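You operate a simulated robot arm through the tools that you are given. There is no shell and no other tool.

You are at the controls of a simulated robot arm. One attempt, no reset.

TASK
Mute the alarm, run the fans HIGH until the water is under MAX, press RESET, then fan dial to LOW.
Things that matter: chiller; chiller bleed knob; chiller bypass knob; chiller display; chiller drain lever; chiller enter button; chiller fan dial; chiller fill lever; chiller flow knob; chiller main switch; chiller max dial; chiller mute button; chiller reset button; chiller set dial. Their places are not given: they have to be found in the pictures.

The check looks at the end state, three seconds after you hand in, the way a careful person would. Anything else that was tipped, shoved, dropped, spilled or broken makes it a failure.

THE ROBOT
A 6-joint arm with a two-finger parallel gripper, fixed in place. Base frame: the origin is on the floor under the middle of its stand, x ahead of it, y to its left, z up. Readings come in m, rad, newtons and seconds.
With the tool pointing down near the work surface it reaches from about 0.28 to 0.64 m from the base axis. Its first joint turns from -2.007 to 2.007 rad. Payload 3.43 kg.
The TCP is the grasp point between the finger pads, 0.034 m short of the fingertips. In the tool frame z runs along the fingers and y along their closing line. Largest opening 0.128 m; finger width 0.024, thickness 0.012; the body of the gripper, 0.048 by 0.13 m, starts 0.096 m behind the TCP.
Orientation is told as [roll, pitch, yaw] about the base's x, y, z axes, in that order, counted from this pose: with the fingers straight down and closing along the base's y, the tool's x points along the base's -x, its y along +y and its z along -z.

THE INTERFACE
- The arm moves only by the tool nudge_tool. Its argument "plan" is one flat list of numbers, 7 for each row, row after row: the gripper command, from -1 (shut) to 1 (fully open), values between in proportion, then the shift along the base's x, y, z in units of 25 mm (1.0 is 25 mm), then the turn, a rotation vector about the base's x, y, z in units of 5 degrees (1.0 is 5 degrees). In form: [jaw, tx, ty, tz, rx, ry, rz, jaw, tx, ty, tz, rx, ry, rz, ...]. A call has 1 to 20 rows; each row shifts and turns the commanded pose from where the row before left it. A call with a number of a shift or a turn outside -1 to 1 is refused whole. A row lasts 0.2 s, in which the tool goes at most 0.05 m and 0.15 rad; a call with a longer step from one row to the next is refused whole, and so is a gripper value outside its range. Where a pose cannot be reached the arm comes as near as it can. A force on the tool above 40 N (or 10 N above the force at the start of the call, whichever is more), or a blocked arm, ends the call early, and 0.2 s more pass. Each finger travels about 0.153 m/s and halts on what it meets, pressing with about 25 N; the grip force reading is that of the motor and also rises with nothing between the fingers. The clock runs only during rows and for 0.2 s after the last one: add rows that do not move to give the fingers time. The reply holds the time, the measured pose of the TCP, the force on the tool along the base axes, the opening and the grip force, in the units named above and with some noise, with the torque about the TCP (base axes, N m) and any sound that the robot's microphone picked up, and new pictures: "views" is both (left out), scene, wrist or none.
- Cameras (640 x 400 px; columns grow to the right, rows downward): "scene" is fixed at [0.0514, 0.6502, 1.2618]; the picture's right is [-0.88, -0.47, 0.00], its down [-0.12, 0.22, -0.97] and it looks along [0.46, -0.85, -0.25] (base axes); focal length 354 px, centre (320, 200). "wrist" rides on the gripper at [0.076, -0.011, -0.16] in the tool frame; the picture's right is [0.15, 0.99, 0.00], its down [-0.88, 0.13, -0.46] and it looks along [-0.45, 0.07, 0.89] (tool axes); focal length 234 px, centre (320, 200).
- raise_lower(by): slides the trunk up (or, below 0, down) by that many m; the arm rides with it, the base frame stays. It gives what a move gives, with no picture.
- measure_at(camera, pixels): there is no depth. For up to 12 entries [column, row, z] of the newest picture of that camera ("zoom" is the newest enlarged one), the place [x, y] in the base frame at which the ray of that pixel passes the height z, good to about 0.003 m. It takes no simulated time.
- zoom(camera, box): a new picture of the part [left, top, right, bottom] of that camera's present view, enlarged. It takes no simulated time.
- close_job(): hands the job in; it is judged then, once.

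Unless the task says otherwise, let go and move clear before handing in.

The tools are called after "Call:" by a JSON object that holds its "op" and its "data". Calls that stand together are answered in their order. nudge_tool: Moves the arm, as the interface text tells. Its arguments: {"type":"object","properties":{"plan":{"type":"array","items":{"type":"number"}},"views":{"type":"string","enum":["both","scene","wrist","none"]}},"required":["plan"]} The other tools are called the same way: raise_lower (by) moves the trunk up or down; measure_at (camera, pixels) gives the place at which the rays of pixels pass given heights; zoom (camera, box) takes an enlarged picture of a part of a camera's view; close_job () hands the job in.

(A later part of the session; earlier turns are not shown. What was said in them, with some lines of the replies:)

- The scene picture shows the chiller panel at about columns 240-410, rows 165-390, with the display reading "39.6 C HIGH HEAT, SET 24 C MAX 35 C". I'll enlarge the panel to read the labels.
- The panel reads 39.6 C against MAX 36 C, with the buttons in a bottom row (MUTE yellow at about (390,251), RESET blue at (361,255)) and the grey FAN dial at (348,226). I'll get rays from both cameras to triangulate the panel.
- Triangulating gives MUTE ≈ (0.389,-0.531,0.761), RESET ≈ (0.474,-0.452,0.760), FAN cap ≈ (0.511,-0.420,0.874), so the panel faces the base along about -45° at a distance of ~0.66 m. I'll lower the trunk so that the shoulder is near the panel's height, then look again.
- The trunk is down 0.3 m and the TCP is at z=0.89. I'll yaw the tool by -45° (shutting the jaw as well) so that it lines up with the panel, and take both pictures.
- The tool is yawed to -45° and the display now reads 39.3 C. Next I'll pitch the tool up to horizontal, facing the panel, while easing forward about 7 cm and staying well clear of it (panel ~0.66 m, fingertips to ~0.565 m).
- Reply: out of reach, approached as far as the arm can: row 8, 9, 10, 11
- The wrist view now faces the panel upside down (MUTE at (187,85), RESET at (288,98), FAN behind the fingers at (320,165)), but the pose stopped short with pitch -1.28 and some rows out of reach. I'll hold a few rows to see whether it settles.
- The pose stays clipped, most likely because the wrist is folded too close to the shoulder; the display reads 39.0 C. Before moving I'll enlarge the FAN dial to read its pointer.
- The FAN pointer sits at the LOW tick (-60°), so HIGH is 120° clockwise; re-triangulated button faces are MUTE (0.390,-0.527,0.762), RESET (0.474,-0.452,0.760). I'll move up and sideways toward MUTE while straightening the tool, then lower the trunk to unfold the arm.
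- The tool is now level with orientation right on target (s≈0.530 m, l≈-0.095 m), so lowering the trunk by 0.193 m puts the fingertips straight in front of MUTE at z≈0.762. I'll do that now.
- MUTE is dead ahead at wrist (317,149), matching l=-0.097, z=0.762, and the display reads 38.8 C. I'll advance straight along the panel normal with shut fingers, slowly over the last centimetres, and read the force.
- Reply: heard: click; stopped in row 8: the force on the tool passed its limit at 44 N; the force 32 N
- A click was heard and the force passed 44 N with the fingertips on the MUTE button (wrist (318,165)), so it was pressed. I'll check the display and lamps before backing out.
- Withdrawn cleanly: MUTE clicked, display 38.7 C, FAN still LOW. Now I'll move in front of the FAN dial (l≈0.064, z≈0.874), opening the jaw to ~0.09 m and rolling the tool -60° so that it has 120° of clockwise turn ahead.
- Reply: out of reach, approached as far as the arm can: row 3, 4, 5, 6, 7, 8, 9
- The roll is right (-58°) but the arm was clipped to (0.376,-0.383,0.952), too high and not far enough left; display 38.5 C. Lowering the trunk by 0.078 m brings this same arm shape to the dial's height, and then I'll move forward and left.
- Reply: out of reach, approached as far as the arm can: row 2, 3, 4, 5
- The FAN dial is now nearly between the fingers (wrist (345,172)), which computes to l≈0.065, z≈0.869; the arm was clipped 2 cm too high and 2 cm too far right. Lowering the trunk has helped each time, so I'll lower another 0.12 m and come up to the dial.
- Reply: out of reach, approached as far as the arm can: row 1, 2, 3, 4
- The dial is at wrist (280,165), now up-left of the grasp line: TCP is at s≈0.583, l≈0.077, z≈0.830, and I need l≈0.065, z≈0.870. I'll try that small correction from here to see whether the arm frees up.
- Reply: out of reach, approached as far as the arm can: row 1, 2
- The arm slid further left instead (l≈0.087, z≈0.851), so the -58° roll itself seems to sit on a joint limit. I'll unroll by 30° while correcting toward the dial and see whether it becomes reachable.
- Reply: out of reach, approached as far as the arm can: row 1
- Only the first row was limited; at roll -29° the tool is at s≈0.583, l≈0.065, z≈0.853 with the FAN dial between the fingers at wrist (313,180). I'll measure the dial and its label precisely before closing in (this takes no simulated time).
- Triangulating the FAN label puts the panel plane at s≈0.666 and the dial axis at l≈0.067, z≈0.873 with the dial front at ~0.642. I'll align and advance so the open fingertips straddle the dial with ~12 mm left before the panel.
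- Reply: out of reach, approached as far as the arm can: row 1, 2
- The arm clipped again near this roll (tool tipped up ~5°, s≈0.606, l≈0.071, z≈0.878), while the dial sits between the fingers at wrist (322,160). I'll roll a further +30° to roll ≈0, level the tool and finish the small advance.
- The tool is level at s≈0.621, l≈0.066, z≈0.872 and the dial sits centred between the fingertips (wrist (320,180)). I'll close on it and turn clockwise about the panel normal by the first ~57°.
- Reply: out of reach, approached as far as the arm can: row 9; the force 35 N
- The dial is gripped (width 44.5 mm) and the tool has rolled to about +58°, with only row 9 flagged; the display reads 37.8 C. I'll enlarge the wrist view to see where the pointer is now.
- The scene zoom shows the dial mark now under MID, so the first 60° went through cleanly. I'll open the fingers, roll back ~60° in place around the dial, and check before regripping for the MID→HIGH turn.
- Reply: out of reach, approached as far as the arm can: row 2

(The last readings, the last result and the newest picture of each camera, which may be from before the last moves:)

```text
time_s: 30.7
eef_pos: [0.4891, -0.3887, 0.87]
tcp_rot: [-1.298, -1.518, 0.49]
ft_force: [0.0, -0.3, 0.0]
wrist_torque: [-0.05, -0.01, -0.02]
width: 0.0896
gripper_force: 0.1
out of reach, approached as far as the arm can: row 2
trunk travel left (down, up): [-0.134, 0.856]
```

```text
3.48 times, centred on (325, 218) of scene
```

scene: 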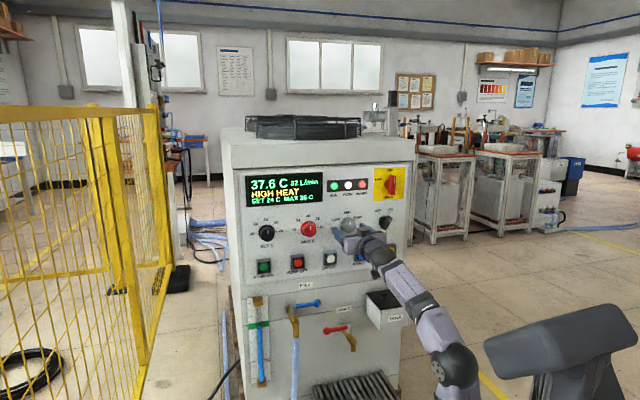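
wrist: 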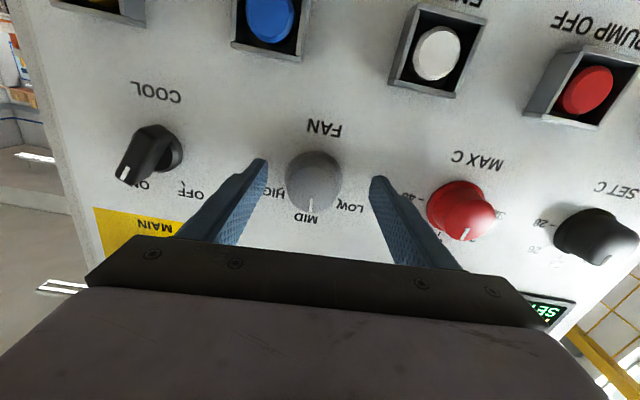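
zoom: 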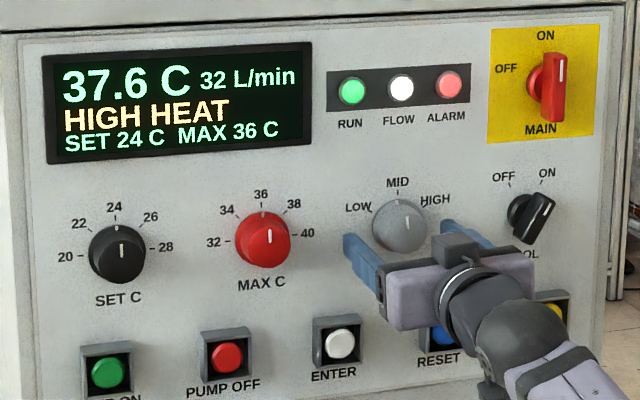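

FAN is at MID (scene zoom mark up at (398,210)), display 37.6 C, and the dial is slightly to the side of the finger centre (wrist (313,180) vs 319). I'll centre it, back-roll another 12° for margin, close and turn ~60° clockwise to HIGH.

Call:
{"op": "nudge_tool", "data": {"plan": [0.4, -0.115, -0.115, 0.06, -1, 1, 0, 0.4, 0, 0, 0, -0.7, 0.7, 0, -1, 0, 0, 0, 0, 0, 0, -1, 0, 0, 0, 0, 0, 0, -1, 0, 0, 0, 1, -1, 0, -1, 0, 0, 0, 1, -1, 0, -1, 0, 0, 0, 1, -1, 0, -1, 0, 0, 0, 1, -1, 0, -1, 0, 0, 0, 1, -1, 0, -1, 0, 0, 0, 1, -1, 0, -1, 0, 0, 0, 1, -1, 0, -1, 0, 0, 0, 1, -1, 0, -1, 0, 0, 0, 0.6, -0.6, 0], "views": "both"}}

Call:
{"op": "zoom", "data": {"camera": "scene", "box": [235, 160, 415, 275]}}

Call:
{"op": "zoom", "data": {"camera": "wrist", "box": [250, 120, 410, 220]}}

```text
time_s: 33.5
eef_pos: [0.4886, -0.3903, 0.8724]
tcp_rot: [1.542, -0.769, -2.347]
ft_force: [8.6, 5.5, 6.9]
wrist_torque: [0.09, 0.19, 0.99]
width: 0.0443
gripper_force: 44.8
trunk travel left (down, up): [-0.134, 0.856]
```

scene: 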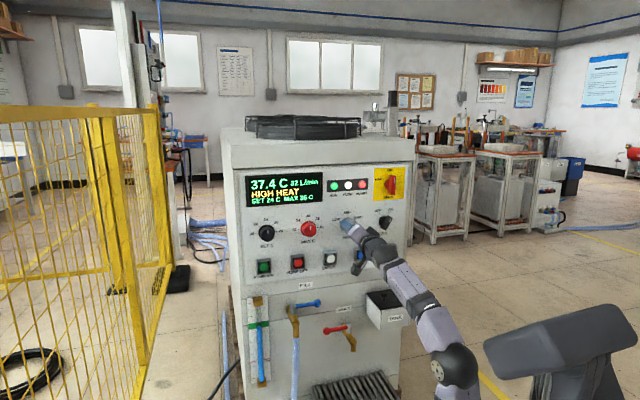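
wrist: 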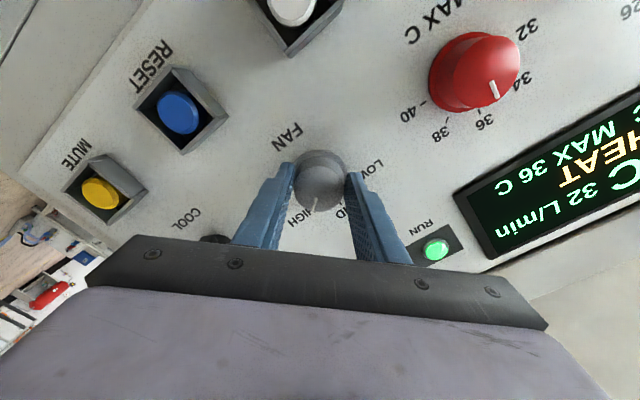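

```text
3.48 times, centred on (325, 218) of scene
```

zoom: 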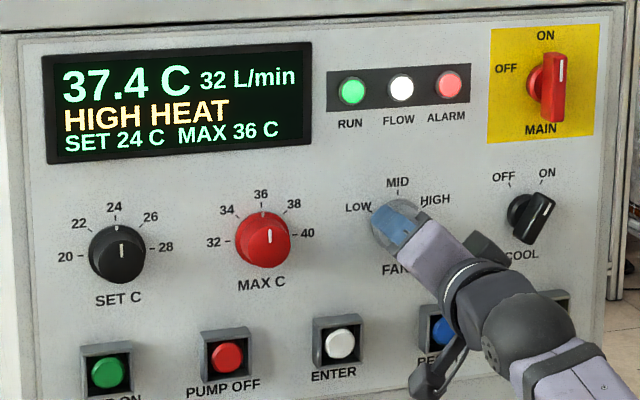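

```text
4.00 times, centred on (330, 170) of wrist
```

zoom: 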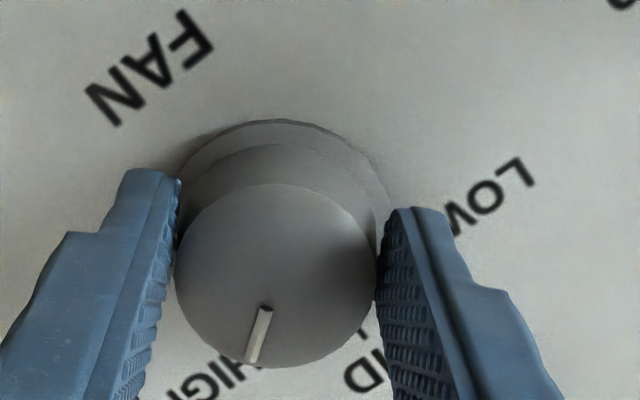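

The wrist zoom shows the dial mark now pointing toward the HIGH label ((258,335) in the zoom). I'll open, back off about 5 cm and look at the dial unobstructed.

Call:
{"op": "nudge_tool", "data": {"plan": [0.4, 0, 0, 0, 0, 0, 0, 0.4, 0, 0, 0, 0, 0, 0, 0.4, -0.7, 0.7, 0, -0.9, 0.9, 0, 0.4, -0.7, 0.7, 0, -0.9, 0.9, 0], "views": "both"}}

Call:
{"op": "zoom", "data": {"camera": "scene", "box": [235, 160, 415, 275]}}

Call:
{"op": "zoom", "data": {"camera": "wrist", "box": [250, 100, 410, 220]}}

```text
time_s: 34.5
eef_pos: [0.4506, -0.3556, 0.8692]
tcp_rot: [1.524, -0.991, -2.327]
ft_force: [0.5, -0.7, -0.1]
wrist_torque: [-0.03, -0.02, 0.02]
width: 0.0895
gripper_force: 0.0
trunk travel left (down, up): [-0.134, 0.856]
```

scene: 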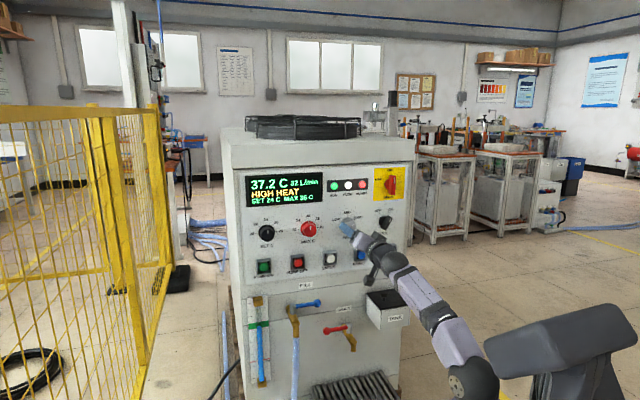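
wrist: 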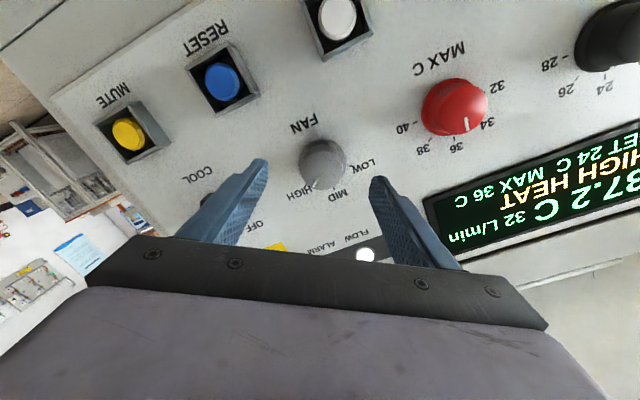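

```text
3.48 times, centred on (325, 218) of scene
```

zoom: 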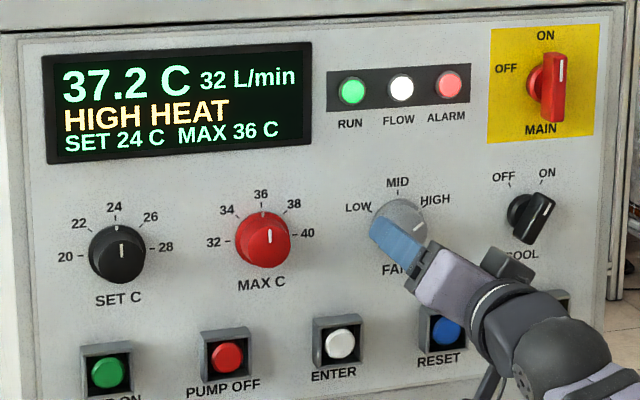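

```text
3.33 times, centred on (330, 160) of wrist
```

zoom: 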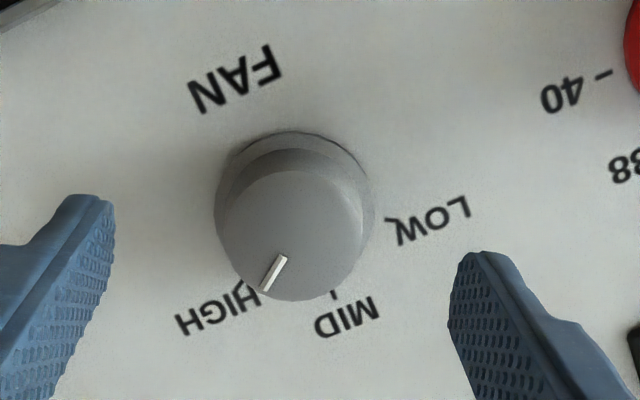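

The dial mark is right at HIGH and cooling has sped up (37.4→37.2 C in a second). While it cools I'll lower the trunk 0.109 m to RESET's height, then move across and roll level with the jaw shut.

Call:
{"op": "raise_lower", "data": {"by": -0.109}}

Call:
{"op": "nudge_tool", "data": {"plan": [-1, -0.21, -0.37, 0, -0.93, 0.93, 0, -1, -0.21, -0.37, 0, -0.93, 0.93, 0, -1, -0.21, -0.37, 0, -0.93, 0.93, 0, -1, -0.21, -0.37, 0, -0.93, 0.93, 0, -1, -0.21, -0.37, 0, -0.93, 0.93, 0], "views": "both"}}

Call:
{"op": "zoom", "data": {"camera": "scene", "box": [235, 160, 415, 275]}}

```text
time_s: 36.0
eef_pos: [0.4504, -0.3576, 0.7608]
tcp_rot: [1.524, -0.991, -2.327]
ft_force: [0.0, -0.1, -0.1]
wrist_torque: [0.0, 0.0, 0.02]
width: 0.0896
gripper_force: 0.3
trunk travel left (down, up): [-0.025, 0.965]
```

```text
time_s: 37.1
eef_pos: [0.4476, -0.3784, 0.7521]
tcp_rot: [0.142, -1.558, -0.959]
ft_force: [0.7, 0.2, -0.3]
wrist_torque: [-0.01, 0.0, 0.0]
width: 0.0
gripper_force: 25.4
out of reach, approached as far as the arm can: row 2, 3, 4, 5
trunk travel left (down, up): [-0.025, 0.965]
```

scene: 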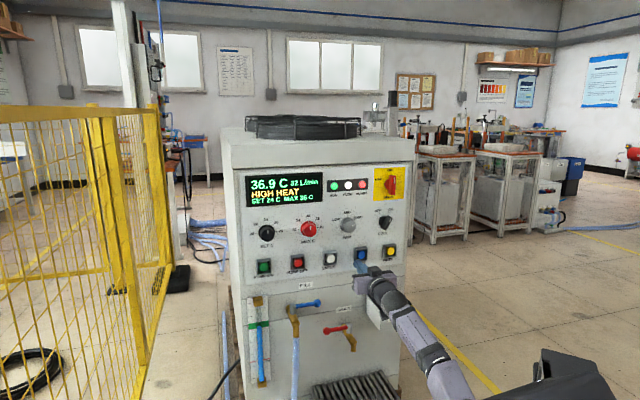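
wrist: 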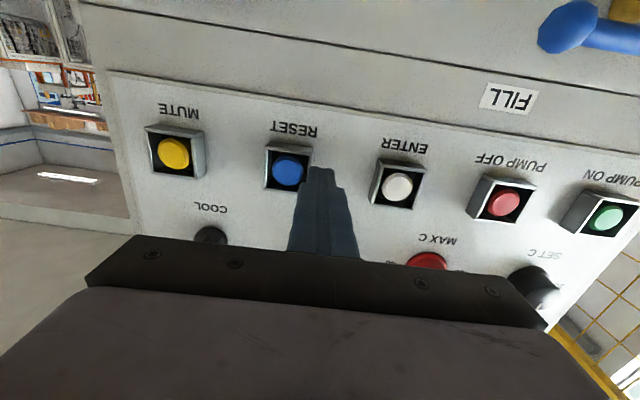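

```text
3.48 times, centred on (325, 218) of scene
```

zoom: 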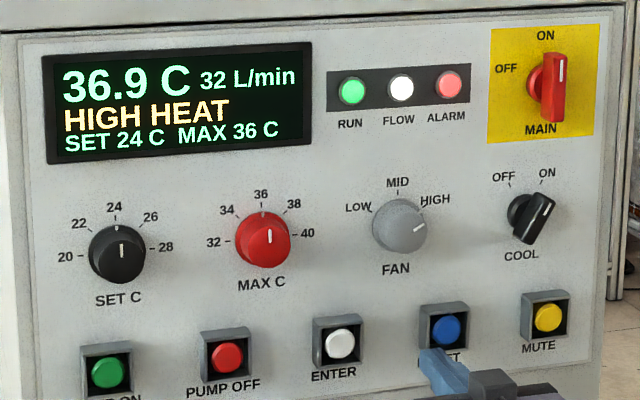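

FAN is confirmed at HIGH in the scene zoom (mark toward upper right) and the water reads 36.9 C, still above MAX 36. The arm clipped at l≈0.049, so I'll roll +25° (which freed it earlier) while sliding to RESET at l≈0.015, z≈0.760, staying off the button.

Call:
{"op": "nudge_tool", "data": {"plan": [-1, -0.239, -0.239, 0.08, 0.884, -0.884, 0, -1, -0.239, -0.239, 0.08, 0.884, -0.884, 0, -1, -0.239, -0.239, 0.08, 0.884, -0.884, 0, -1, -0.239, -0.239, 0.08, 0.884, -0.884, 0], "views": "both"}}

```text
time_s: 38.1
eef_pos: [0.4486, -0.3718, 0.7499]
tcp_rot: [1.519, -1.128, -2.332]
ft_force: [0.2, 0.2, -0.6]
wrist_torque: [0.01, 0.0, -0.01]
width: 0.0
gripper_force: 25.0
out of reach, approached as far as the arm can: row 1, 2, 3, 4
trunk travel left (down, up): [-0.025, 0.965]
```

scene: 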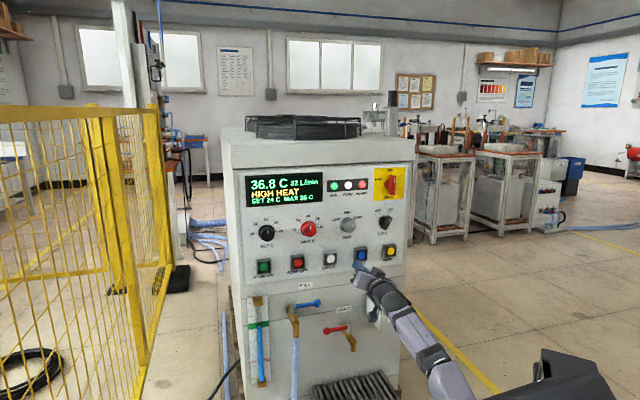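
wrist: 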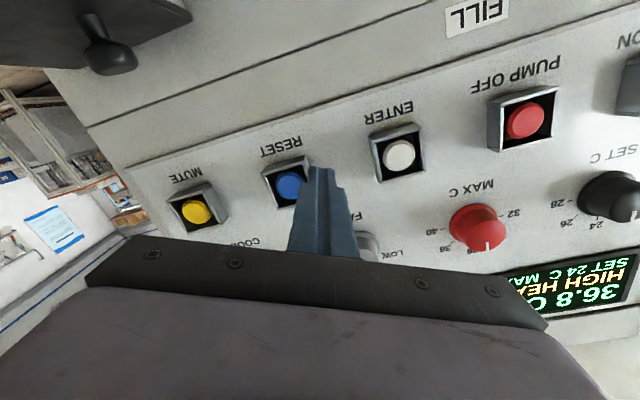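

The arm still can't pass l≈0.054 with the tool square to the panel; the wrist is at a joint barrier that depends on the tool's heading relative to the forearm. The display reads 36.8 C. I'll point the tool ~6° toward the right and then slide over to RESET, staying clear of the panel.

Call:
{"op": "nudge_tool", "data": {"plan": [-1, 0, 0, 0, 0, 0, -1, -1, -0.224, -0.28, 0.109, 0, 0, 0, -1, -0.224, -0.28, 0.109, 0, 0, 0, -1, -0.224, -0.28, 0.109, 0, 0, 0, -1, -0.224, -0.28, 0.109, 0, 0, 0], "views": "both"}}

Call:
{"op": "zoom", "data": {"camera": "scene", "box": [235, 160, 415, 275]}}

```text
time_s: 39.4
eef_pos: [0.4253, -0.4003, 0.7601]
tcp_rot: [1.514, -1.128, -2.407]
ft_force: [0.4, -0.5, -0.3]
wrist_torque: [0.0, 0.03, 0.0]
width: 0.0
gripper_force: 25.1
trunk travel left (down, up): [-0.025, 0.965]
```

scene: 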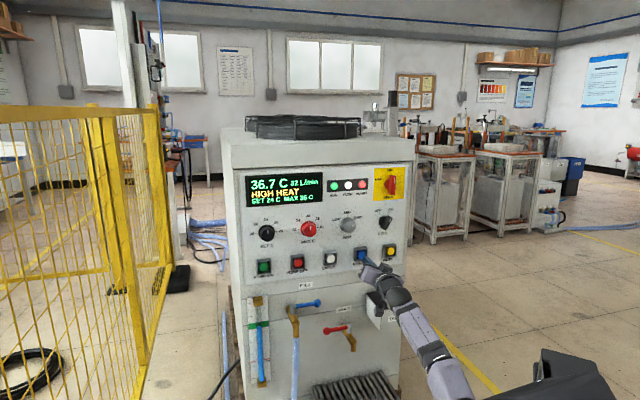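
wrist: 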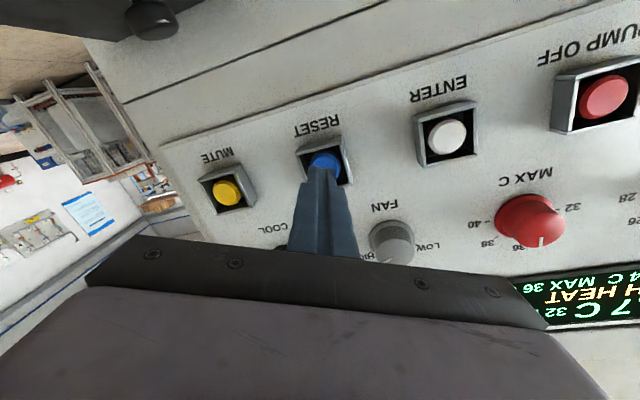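

```text
3.48 times, centred on (325, 218) of scene
```

zoom: 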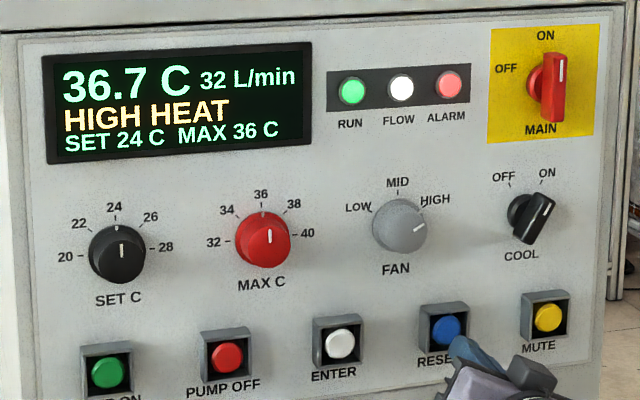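

RESET is now straight ahead of the shut fingertips (TCP s≈0.584, l≈0.018, z≈0.760, no clipping), and the water reads 36.7 C. I'll hold here while the fans run HIGH.

Call:
{"op": "nudge_tool", "data": {"plan": [-1, 0, 0, 0, 0, 0, 0, -1, 0, 0, 0, 0, 0, 0, -1, 0, 0, 0, 0, 0, 0, -1, 0, 0, 0, 0, 0, 0, -1, 0, 0, 0, 0, 0, 0, -1, 0, 0, 0, 0, 0, 0, -1, 0, 0, 0, 0, 0, 0, -1, 0, 0, 0, 0, 0, 0, -1, 0, 0, 0, 0, 0, 0, -1, 0, 0, 0, 0, 0, 0, -1, 0, 0, 0, 0, 0, 0, -1, 0, 0, 0, 0, 0, 0, -1, 0, 0, 0, 0, 0, 0, -1, 0, 0, 0, 0, 0, 0, -1, 0, 0, 0, 0, 0, 0, -1, 0, 0, 0, 0, 0, 0, -1, 0, 0, 0, 0, 0, 0, -1, 0, 0, 0, 0, 0, 0, -1, 0, 0, 0, 0, 0, 0, -1, 0, 0, 0, 0, 0, 0], "views": "scene"}}

Call:
{"op": "zoom", "data": {"camera": "scene", "box": [235, 160, 415, 275]}}

```text
time_s: 43.5
eef_pos: [0.4251, -0.4001, 0.7591]
tcp_rot: [1.515, -1.128, -2.407]
ft_force: [-0.5, 0.3, 0.0]
wrist_torque: [0.01, 0.02, 0.05]
width: 0.0
gripper_force: 25.1
trunk travel left (down, up): [-0.025, 0.965]
```

scene: 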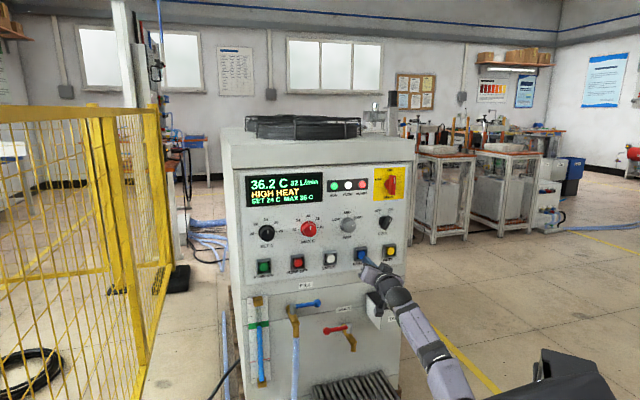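

```text
3.48 times, centred on (325, 218) of scene
```

zoom: 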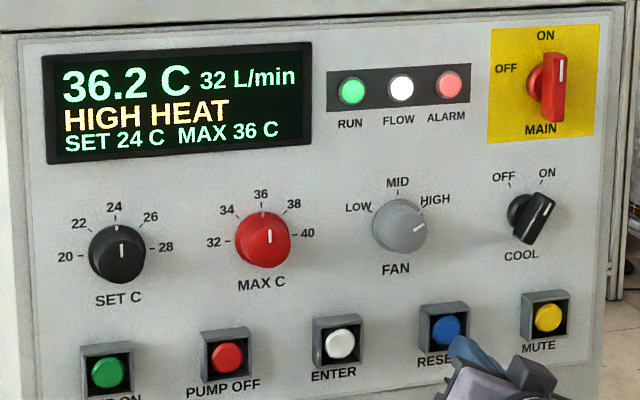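

The water reads 36.2 C, not yet under MAX 36. I'll hold another 4 s with the fans on HIGH.

Call:
{"op": "nudge_tool", "data": {"plan": [-1, 0, 0, 0, 0, 0, 0, -1, 0, 0, 0, 0, 0, 0, -1, 0, 0, 0, 0, 0, 0, -1, 0, 0, 0, 0, 0, 0, -1, 0, 0, 0, 0, 0, 0, -1, 0, 0, 0, 0, 0, 0, -1, 0, 0, 0, 0, 0, 0, -1, 0, 0, 0, 0, 0, 0, -1, 0, 0, 0, 0, 0, 0, -1, 0, 0, 0, 0, 0, 0, -1, 0, 0, 0, 0, 0, 0, -1, 0, 0, 0, 0, 0, 0, -1, 0, 0, 0, 0, 0, 0, -1, 0, 0, 0, 0, 0, 0, -1, 0, 0, 0, 0, 0, 0, -1, 0, 0, 0, 0, 0, 0, -1, 0, 0, 0, 0, 0, 0, -1, 0, 0, 0, 0, 0, 0, -1, 0, 0, 0, 0, 0, 0, -1, 0, 0, 0, 0, 0, 0], "views": "both"}}

Call:
{"op": "zoom", "data": {"camera": "scene", "box": [235, 160, 415, 275]}}

```text
time_s: 47.8
eef_pos: [0.4248, -0.4013, 0.7597]
tcp_rot: [1.515, -1.129, -2.406]
ft_force: [-0.7, 0.6, -0.2]
wrist_torque: [-0.04, -0.01, -0.01]
width: 0.0
gripper_force: 24.5
trunk travel left (down, up): [-0.025, 0.965]
```

scene: 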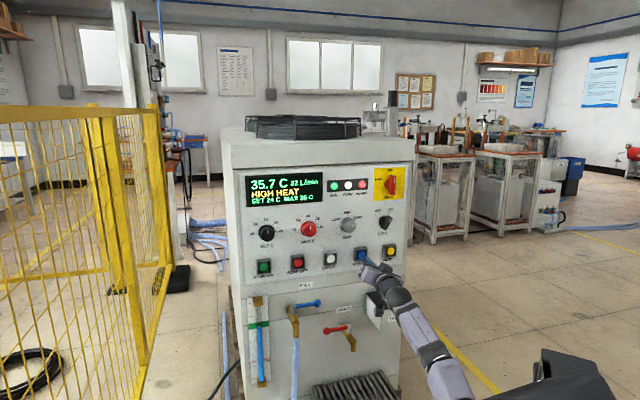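
wrist: 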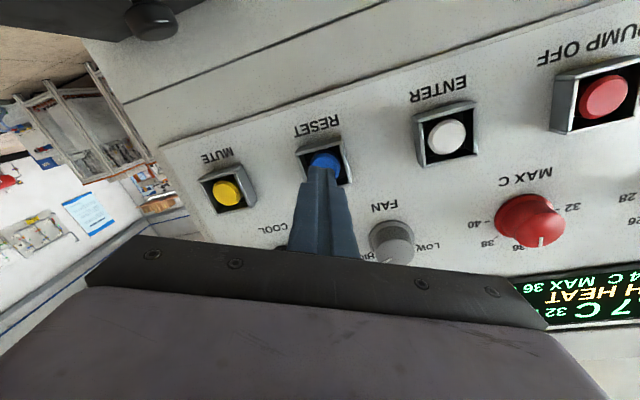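

```text
3.48 times, centred on (325, 218) of scene
```

zoom: 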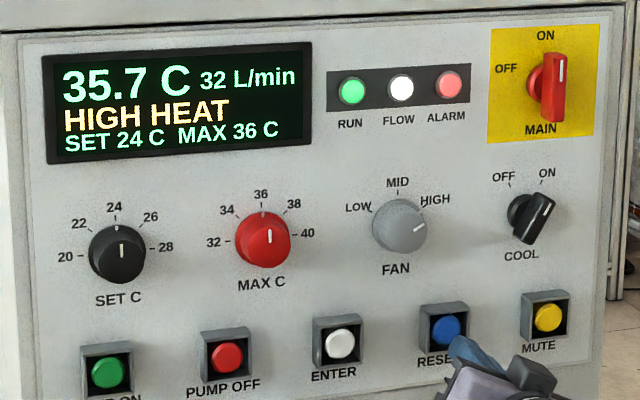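

The water reads 35.7 C, under MAX 36, with FAN at HIGH. Now I'll press RESET: a small l/z trim, then forward along the panel normal, slowly for the last bit.

Call:
{"op": "nudge_tool", "data": {"plan": [-1, 0.48, -0.368, 0.04, 0, 0, 0, -1, 0.283, -0.283, 0, 0, 0, 0, -1, 0.12, -0.12, 0, 0, 0, 0, -1, 0.12, -0.12, 0, 0, 0, 0, -1, 0.1, -0.1, 0, 0, 0, 0, -1, 0.1, -0.1, 0, 0, 0, 0], "views": "both"}}

Call:
{"op": "zoom", "data": {"camera": "scene", "box": [235, 160, 415, 275]}}

```text
time_s: 49.0
eef_pos: [0.4498, -0.4232, 0.7613]
tcp_rot: [1.501, -1.127, -2.397]
ft_force: [-18.3, 20.6, -7.9]
wrist_torque: [0.17, 0.24, 0.21]
width: 0.0
gripper_force: 25.2
trunk travel left (down, up): [-0.025, 0.965]
heard: click
stopped in row 6: the force on the tool passed its limit at 46 N (the readings are from after the stop); the commanded pose is now the measured one
```

scene: 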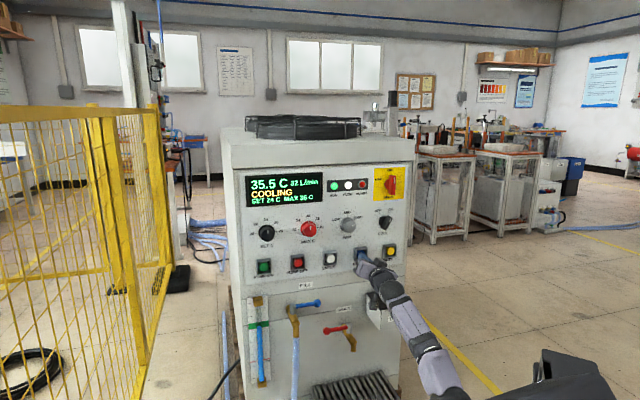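
wrist: 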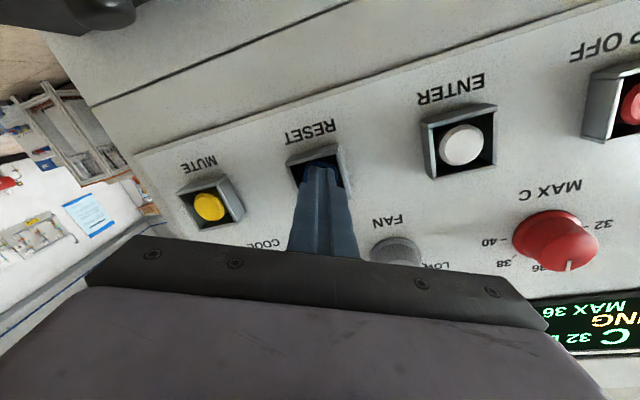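

```text
3.48 times, centred on (325, 218) of scene
```

zoom: 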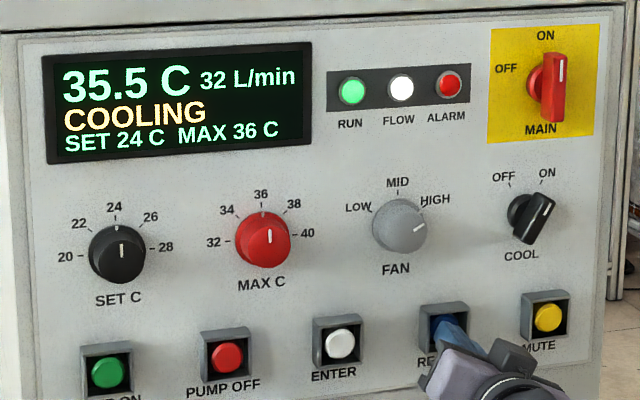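

RESET clicked: the display now says COOLING at 35.5 C and the ALARM lamp has gone dark. I'll back off, slide to the FAN dial's line with the tool square again, open the jaw and roll to about +45° for the counter-clockwise turn.

Call:
{"op": "nudge_tool", "data": {"plan": [-1, -0.6, 0.6, 0, 0, 0, 0, -1, -0.6, 0.6, 0, 0, 0, 0, 0.4, 0.34, 0.34, 0, 0.7, -0.7, 0.3, 0.4, 0.34, 0.34, 0, 0.7, -0.7, 0.3, 0.4, 0.34, 0.34, 0, 0.7, -0.7, 0.3, 0.4, 0.34, 0.34, 0, 0.7, -0.7, 0.3], "views": "none"}}

Call:
{"op": "raise_lower", "data": {"by": 0.11}}

Call:
{"op": "nudge_tool", "data": {"plan": [0.4, 0, 0, 0, 0, 0, 0], "views": "both"}}

```text
time_s: 50.4
eef_pos: [0.4618, -0.3532, 0.7575]
tcp_rot: [1.51, -0.782, -2.304]
ft_force: [-1.0, 0.3, -0.1]
wrist_torque: [-0.01, 0.01, -0.02]
width: 0.0898
gripper_force: 0.1
out of reach, approached as far as the arm can: row 5, 6
trunk travel left (down, up): [-0.025, 0.965]
```

```text
time_s: 51.8
eef_pos: [0.4615, -0.3539, 0.8687]
tcp_rot: [1.512, -0.783, -2.303]
ft_force: [0.3, 0.8, -0.2]
wrist_torque: [0.01, -0.01, 0.01]
width: 0.0895
gripper_force: 0.0
trunk travel left (down, up): [-0.135, 0.855]
```

```text
time_s: 52.2
eef_pos: [0.4622, -0.354, 0.8702]
tcp_rot: [1.51, -0.784, -2.303]
ft_force: [0.2, 1.7, 0.5]
wrist_torque: [-0.01, 0.02, 0.01]
width: 0.0896
gripper_force: 0.0
trunk travel left (down, up): [-0.135, 0.855]
```

scene: 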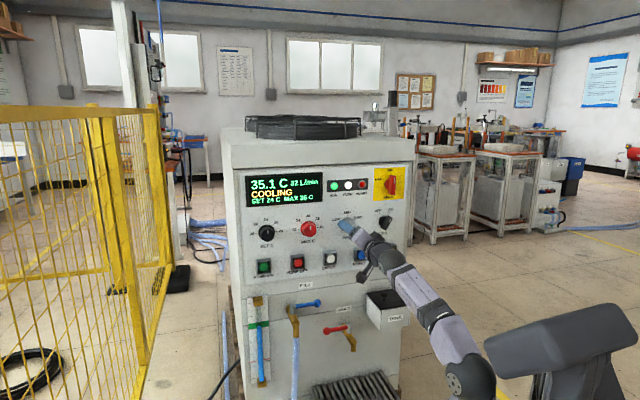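
wrist: 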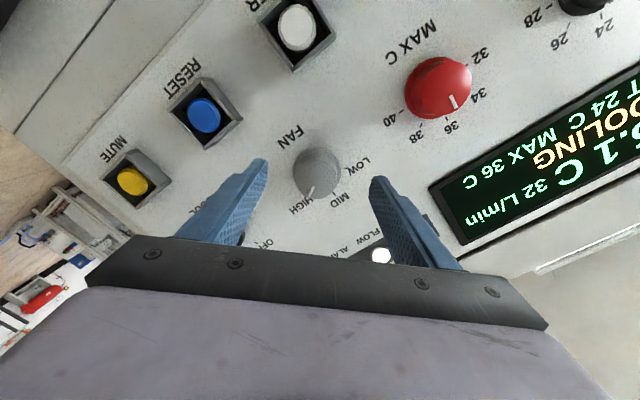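

The tool is at s≈0.577, l≈0.077, z≈0.870 with +45° roll; the dial at wrist (318,173) still shows HIGH and the display 35.1 C COOLING. I'll trim 1 cm right, level the slight tilt and advance so the fingertips straddle the dial.

Call:
{"op": "nudge_tool", "data": {"plan": [0.4, -0.291, -0.291, 0.14, -0.35, -0.35, -0.11, 0.4, 0.608, -0.608, 0, 0, 0, 0, 0.4, 0.608, -0.608, 0, 0, 0, 0], "views": "both"}}

```text
time_s: 53.0
eef_pos: [0.4843, -0.3912, 0.8717]
tcp_rot: [1.575, -0.783, -2.366]
ft_force: [-0.4, -0.1, -0.3]
wrist_torque: [0.0, -0.01, 0.02]
width: 0.0896
gripper_force: 0.0
trunk travel left (down, up): [-0.135, 0.855]
```

scene: 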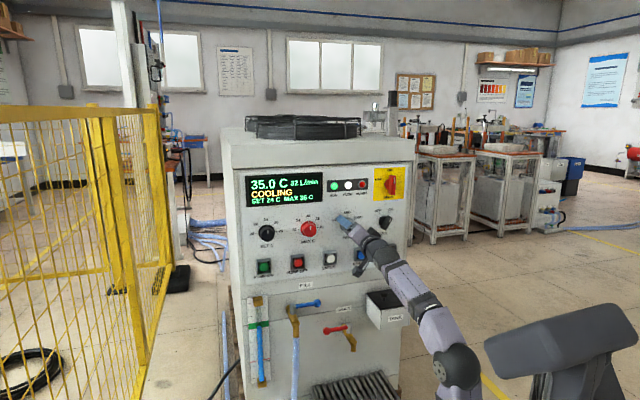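
wrist: 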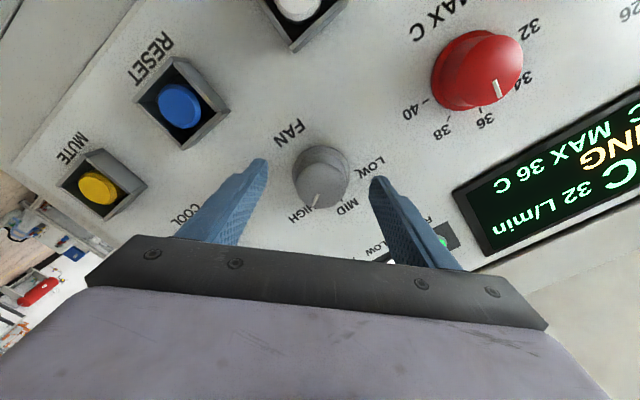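

The tool is aligned with the dial centred between the fingertips (wrist (320,178)) and no clipping. I'll close and turn ~60° counter-clockwise to MID.

Call:
{"op": "nudge_tool", "data": {"plan": [-1, 0, 0, 0, 0, 0, 0, -1, 0, 0, 0, 0, 0, 0, -1, 0, 0, 0, -1, 1, 0, -1, 0, 0, 0, -1, 1, 0, -1, 0, 0, 0, -1, 1, 0, -1, 0, 0, 0, -1, 1, 0, -1, 0, 0, 0, -1, 1, 0, -1, 0, 0, 0, -1, 1, 0, -1, 0, 0, 0, -1, 1, 0, -1, 0, 0, 0, -1, 1, 0, -1, 0, 0, 0, -0.6, 0.6, 0], "views": "both"}}

Call:
{"op": "zoom", "data": {"camera": "wrist", "box": [250, 120, 410, 220]}}

Call:
{"op": "zoom", "data": {"camera": "scene", "box": [235, 160, 415, 275]}}

```text
time_s: 55.4
eef_pos: [0.4825, -0.3923, 0.8722]
tcp_rot: [-1.643, -1.36, 0.843]
ft_force: [2.9, -18.7, 17.9]
wrist_torque: [0.2, 0.23, -0.49]
width: 0.0441
gripper_force: 45.3
out of reach, approached as far as the arm can: row 10, 11
trunk travel left (down, up): [-0.135, 0.855]
```

scene: 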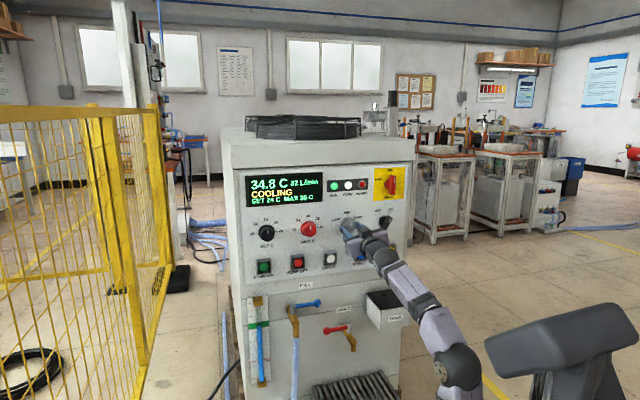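
wrist: 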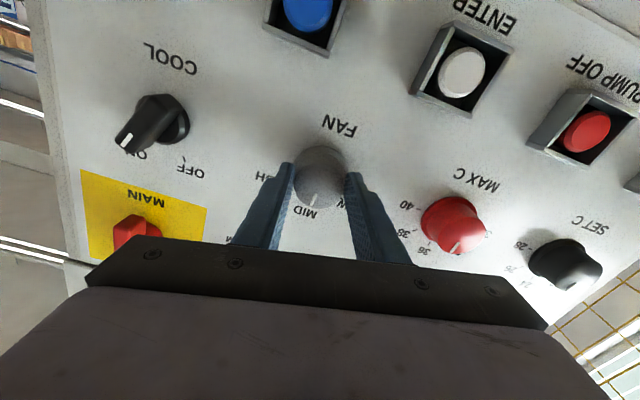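

```text
4.00 times, centred on (330, 170) of wrist
```

zoom: 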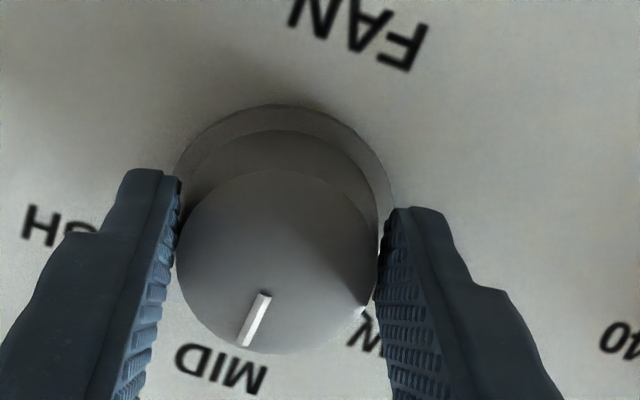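

```text
3.48 times, centred on (325, 218) of scene
```

zoom: 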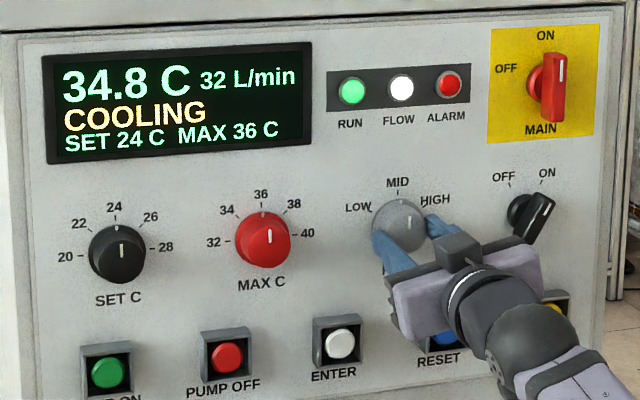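

The dial is at MID now (scene zoom mark vertical at (408,230)), 34.8 C. I'll open, roll back about +60° around the dial, and regrip for the MID→LOW turn.

Call:
{"op": "nudge_tool", "data": {"plan": [0.4, 0, 0, 0, 0, 0, 0, 0.4, 0.07, 0.07, 0, 0, 0, 0, 0.4, 0, 0, 0, 1, -1, 0, 0.4, 0, 0, 0, 1, -1, 0, 0.4, 0, 0, 0, 1, -1, 0, 0.4, 0, 0, 0, 1, -1, 0, 0.4, 0, 0, 0, 1, -1, 0, 0.4, 0, 0, 0, 1, -1, 0, 0.4, 0, 0, 0, 1, -1, 0, 0.4, 0, 0, 0, 1, -1, 0, 0.4, 0, 0, 0, 0.5, -0.5, 0], "views": "both"}}

Call:
{"op": "zoom", "data": {"camera": "wrist", "box": [250, 120, 410, 220]}}

```text
time_s: 57.8
eef_pos: [0.4861, -0.3892, 0.8667]
tcp_rot: [1.565, -0.732, -2.358]
ft_force: [-0.2, -0.4, 0.4]
wrist_torque: [-0.01, -0.02, -0.03]
width: 0.0896
gripper_force: 0.1
trunk travel left (down, up): [-0.135, 0.855]
```

scene: 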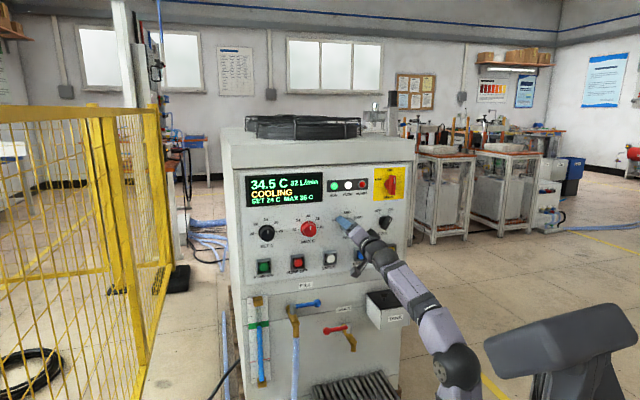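
wrist: 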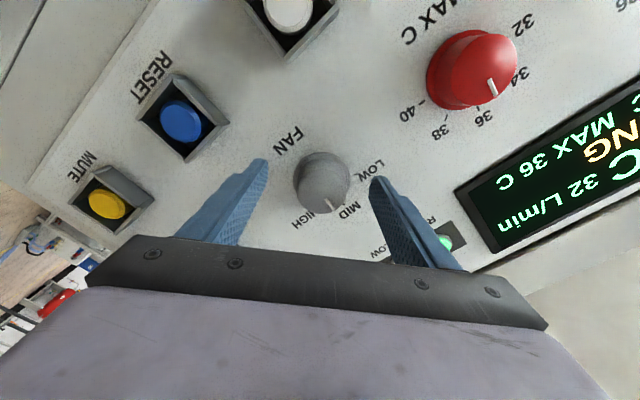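

```text
4.00 times, centred on (330, 170) of wrist
```

zoom: 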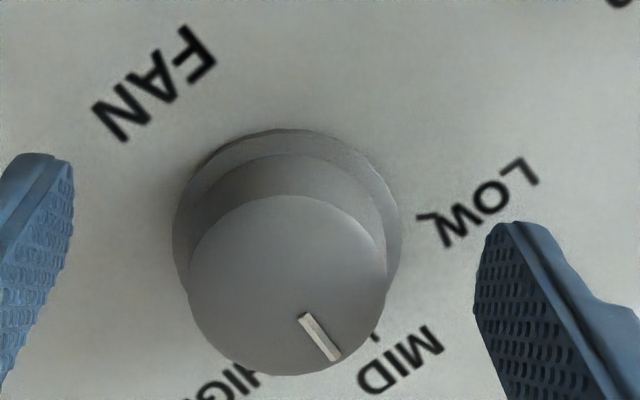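

The dial mark is at MID and the tool is back at +48° roll, 5 mm low (z≈0.867). I'll trim the height, close, and turn ~64° counter-clockwise to LOW.

Call:
{"op": "nudge_tool", "data": {"plan": [0.4, -0.05, -0.05, 0.18, 0, 0, 0, -1, 0, 0, 0, 0, 0, 0, -1, 0, 0, 0, 0, 0, 0, -1, 0, 0, 0, -1, 1, 0, -1, 0, 0, 0, -1, 1, 0, -1, 0, 0, 0, -1, 1, 0, -1, 0, 0, 0, -1, 1, 0, -1, 0, 0, 0, -1, 1, 0, -1, 0, 0, 0, -1, 1, 0, -1, 0, 0, 0, -1, 1, 0, -1, 0, 0, 0, -1, 1, 0, -1, 0, 0, 0, -1, 1, 0], "views": "both"}}

Call:
{"op": "zoom", "data": {"camera": "wrist", "box": [250, 120, 410, 220]}}

Call:
{"op": "zoom", "data": {"camera": "scene", "box": [235, 160, 415, 275]}}

```text
time_s: 60.5
eef_pos: [0.4833, -0.3915, 0.8718]
tcp_rot: [-1.618, -1.305, 0.805]
ft_force: [2.8, -16.4, 4.9]
wrist_torque: [0.02, 0.03, -0.65]
width: 0.044
gripper_force: 44.5
out of reach, approached as far as the arm can: row 12
trunk travel left (down, up): [-0.135, 0.855]
stopped in row 12: the force on the tool passed its limit at 46 N (the readings are from after the stop); the commanded pose is now the measured one
```

scene: 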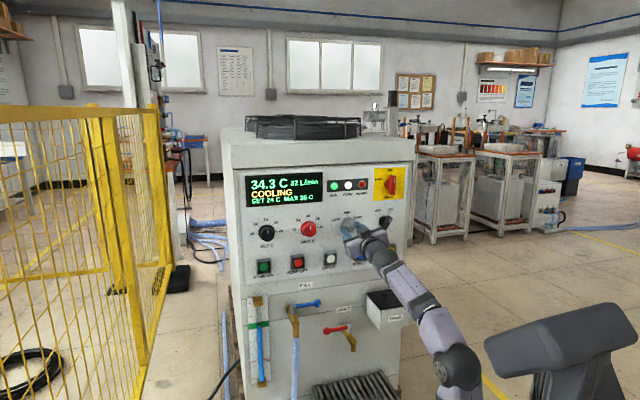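
wrist: 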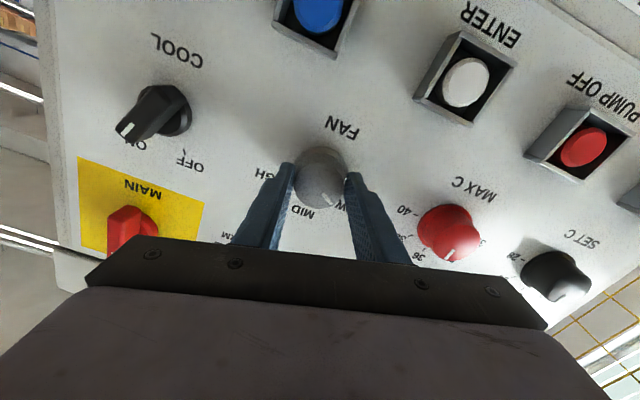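

```text
4.00 times, centred on (330, 170) of wrist
```

zoom: 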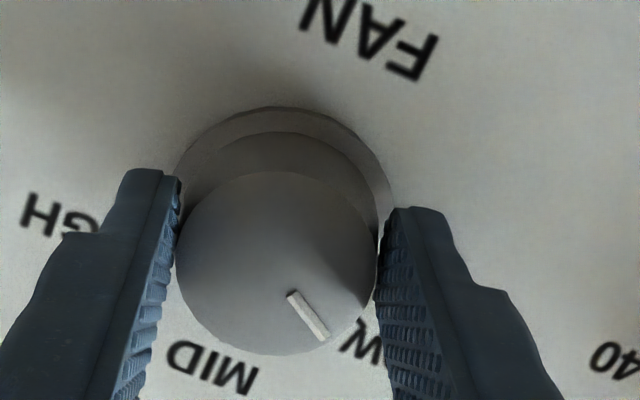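

```text
3.48 times, centred on (325, 218) of scene
```

zoom: 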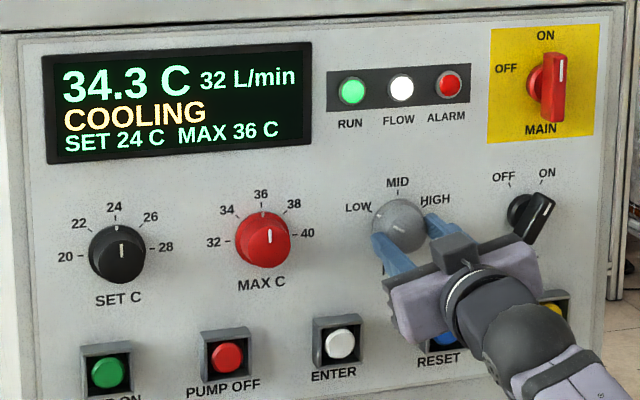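

The turn stopped on force in row 12 with the dial mark swung toward LOW (wrist zoom (310,315)). I'll open, back away a little and check exactly where the dial rests.

Call:
{"op": "nudge_tool", "data": {"plan": [0.4, 0, 0, 0, 0, 0, 0, 0.4, 0, 0, 0, 0, 0, 0, 0.4, -0.7, 0.7, 0, 0.5, -0.5, 0, 0.4, -0.7, 0.7, 0, 0.5, -0.5, 0], "views": "both"}}

Call:
{"op": "zoom", "data": {"camera": "wrist", "box": [250, 100, 410, 220]}}

Call:
{"op": "zoom", "data": {"camera": "scene", "box": [325, 205, 375, 242]}}

```text
time_s: 61.5
eef_pos: [0.4496, -0.3529, 0.8715]
tcp_rot: [-1.644, -1.429, 0.836]
ft_force: [1.2, -0.8, 0.4]
wrist_torque: [-0.05, -0.01, -0.03]
width: 0.0897
gripper_force: 0.0
trunk travel left (down, up): [-0.135, 0.855]
```

scene: 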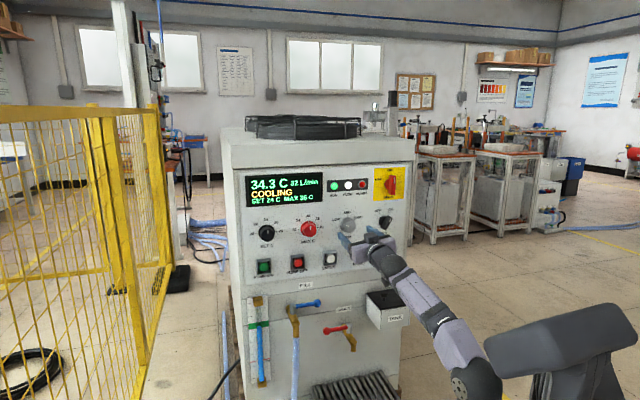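
wrist: 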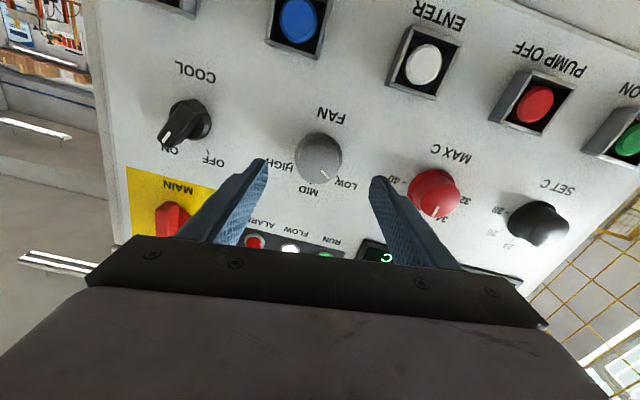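

```text
3.33 times, centred on (330, 160) of wrist
```

zoom: 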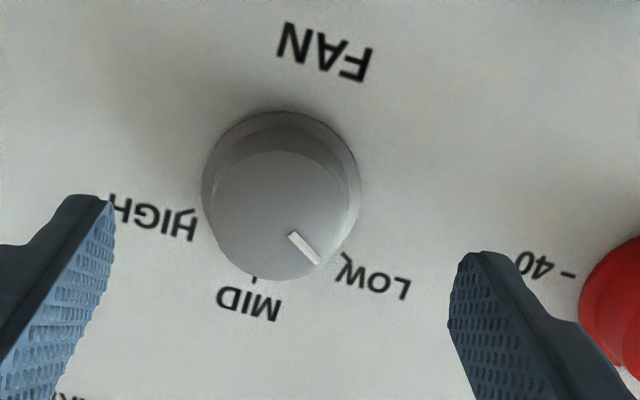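

```text
10.81 times, centred on (350, 224) of scene
```

zoom: 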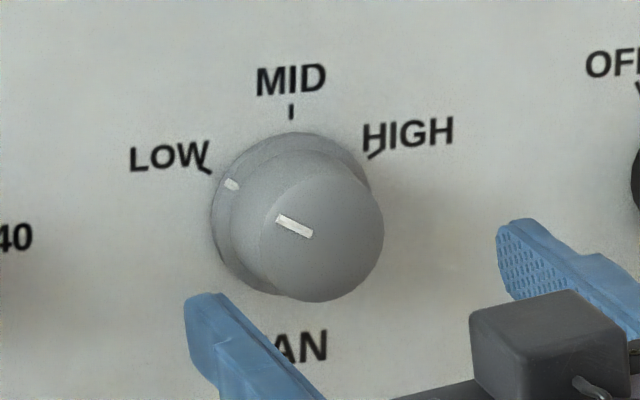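

The dial rests exactly on LOW (scene zoom mark at (232,185), same as the original LOW position), the display says COOLING at 34.3 C and the alarm lamp is dark. I'll back well clear of the panel and do a final check.

Call:
{"op": "nudge_tool", "data": {"plan": [0.4, -0.6, 0.6, 0, 0, 0, 0, 0.4, -0.6, 0.6, 0, 0, 0, 0, 0.4, -0.6, 0.6, 0, 0, 0, 0, 0.4, 0, 0, 0, 0, 0, 0], "views": "both"}}

Call:
{"op": "zoom", "data": {"camera": "scene", "box": [235, 160, 415, 275]}}

Call:
{"op": "zoom", "data": {"camera": "scene", "box": [235, 270, 425, 400]}}

```text
time_s: 62.5
eef_pos: [0.4154, -0.3146, 0.8735]
tcp_rot: [-1.597, -1.425, 0.789]
ft_force: [-0.3, -0.6, -0.3]
wrist_torque: [0.0, 0.02, 0.02]
width: 0.0897
gripper_force: 0.0
out of reach, approached as far as the arm can: row 3
trunk travel left (down, up): [-0.135, 0.855]
```

scene: 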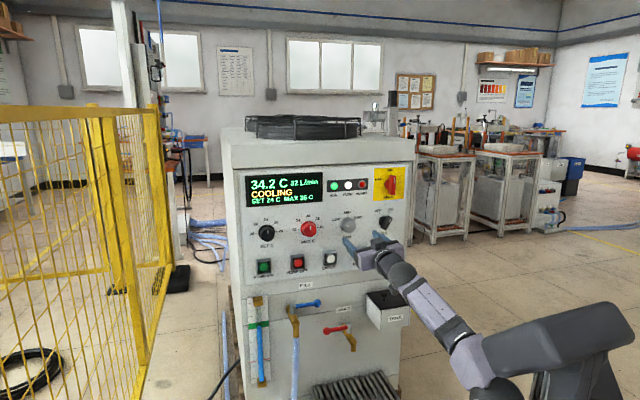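
wrist: 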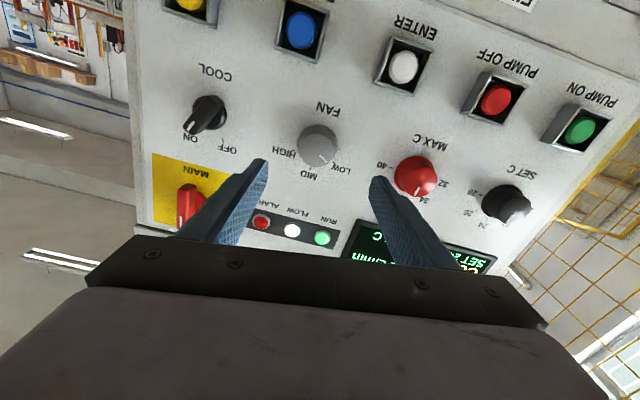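

```text
3.48 times, centred on (325, 218) of scene
```

zoom: 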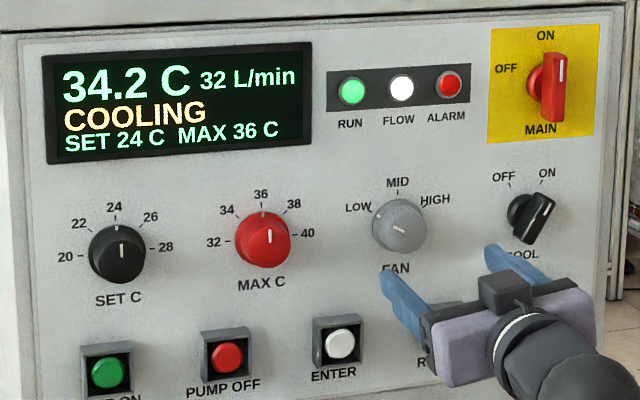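

```text
3.08 times, centred on (330, 335) of scene
```

zoom: 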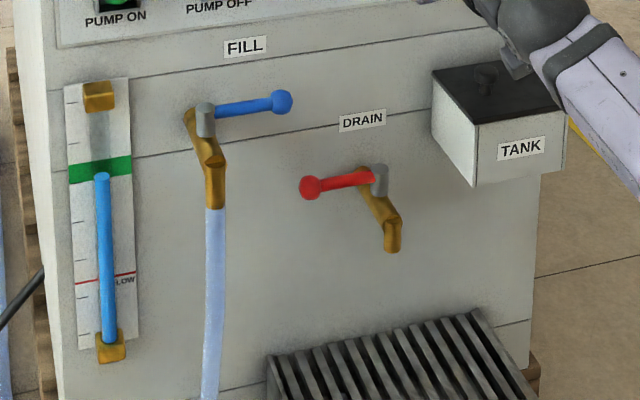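

The last pictures show COOLING at 34.2 C (MAX 36), the ALARM lamp dark, FAN at LOW, and SET, MAX, COOL, MAIN and both levers unchanged. The gripper is open and about 11 cm clear of the panel, so I'm handing in.

Call:
{"op": "close_job", "data": {}}

```text
The job is handed in.
```

The job is handed in. I pressed MUTE and ran the fans on HIGH until the water was under MAX. Then I pressed RESET and turned the fan dial back to LOW.

- **Mute:** MUTE clicked when pressed. The panel gave no other sign that the alarm was muted, and the ALARM lamp stayed lit until RESET.
- **Fans:** The dial was at HIGH from about 33 s, and I kept it there until the water read 35.7 C against MAX 36 C. The water was already cooling slowly on LOW before that.
- **Reset:** RESET clicked, the display changed from HIGH HEAT to COOLING, and the ALARM lamp went dark.
- **End state:** The fan dial rests on LOW and the water reads 34.2 C. SET, MAX, COOL, MAIN and the FILL and DRAIN levers look unchanged.

Both button presses and the final turn to LOW ended at the arm's force limit (44–46 N), and nothing looked damaged afterwards. The gripper is open and about 11 cm clear of the panel.
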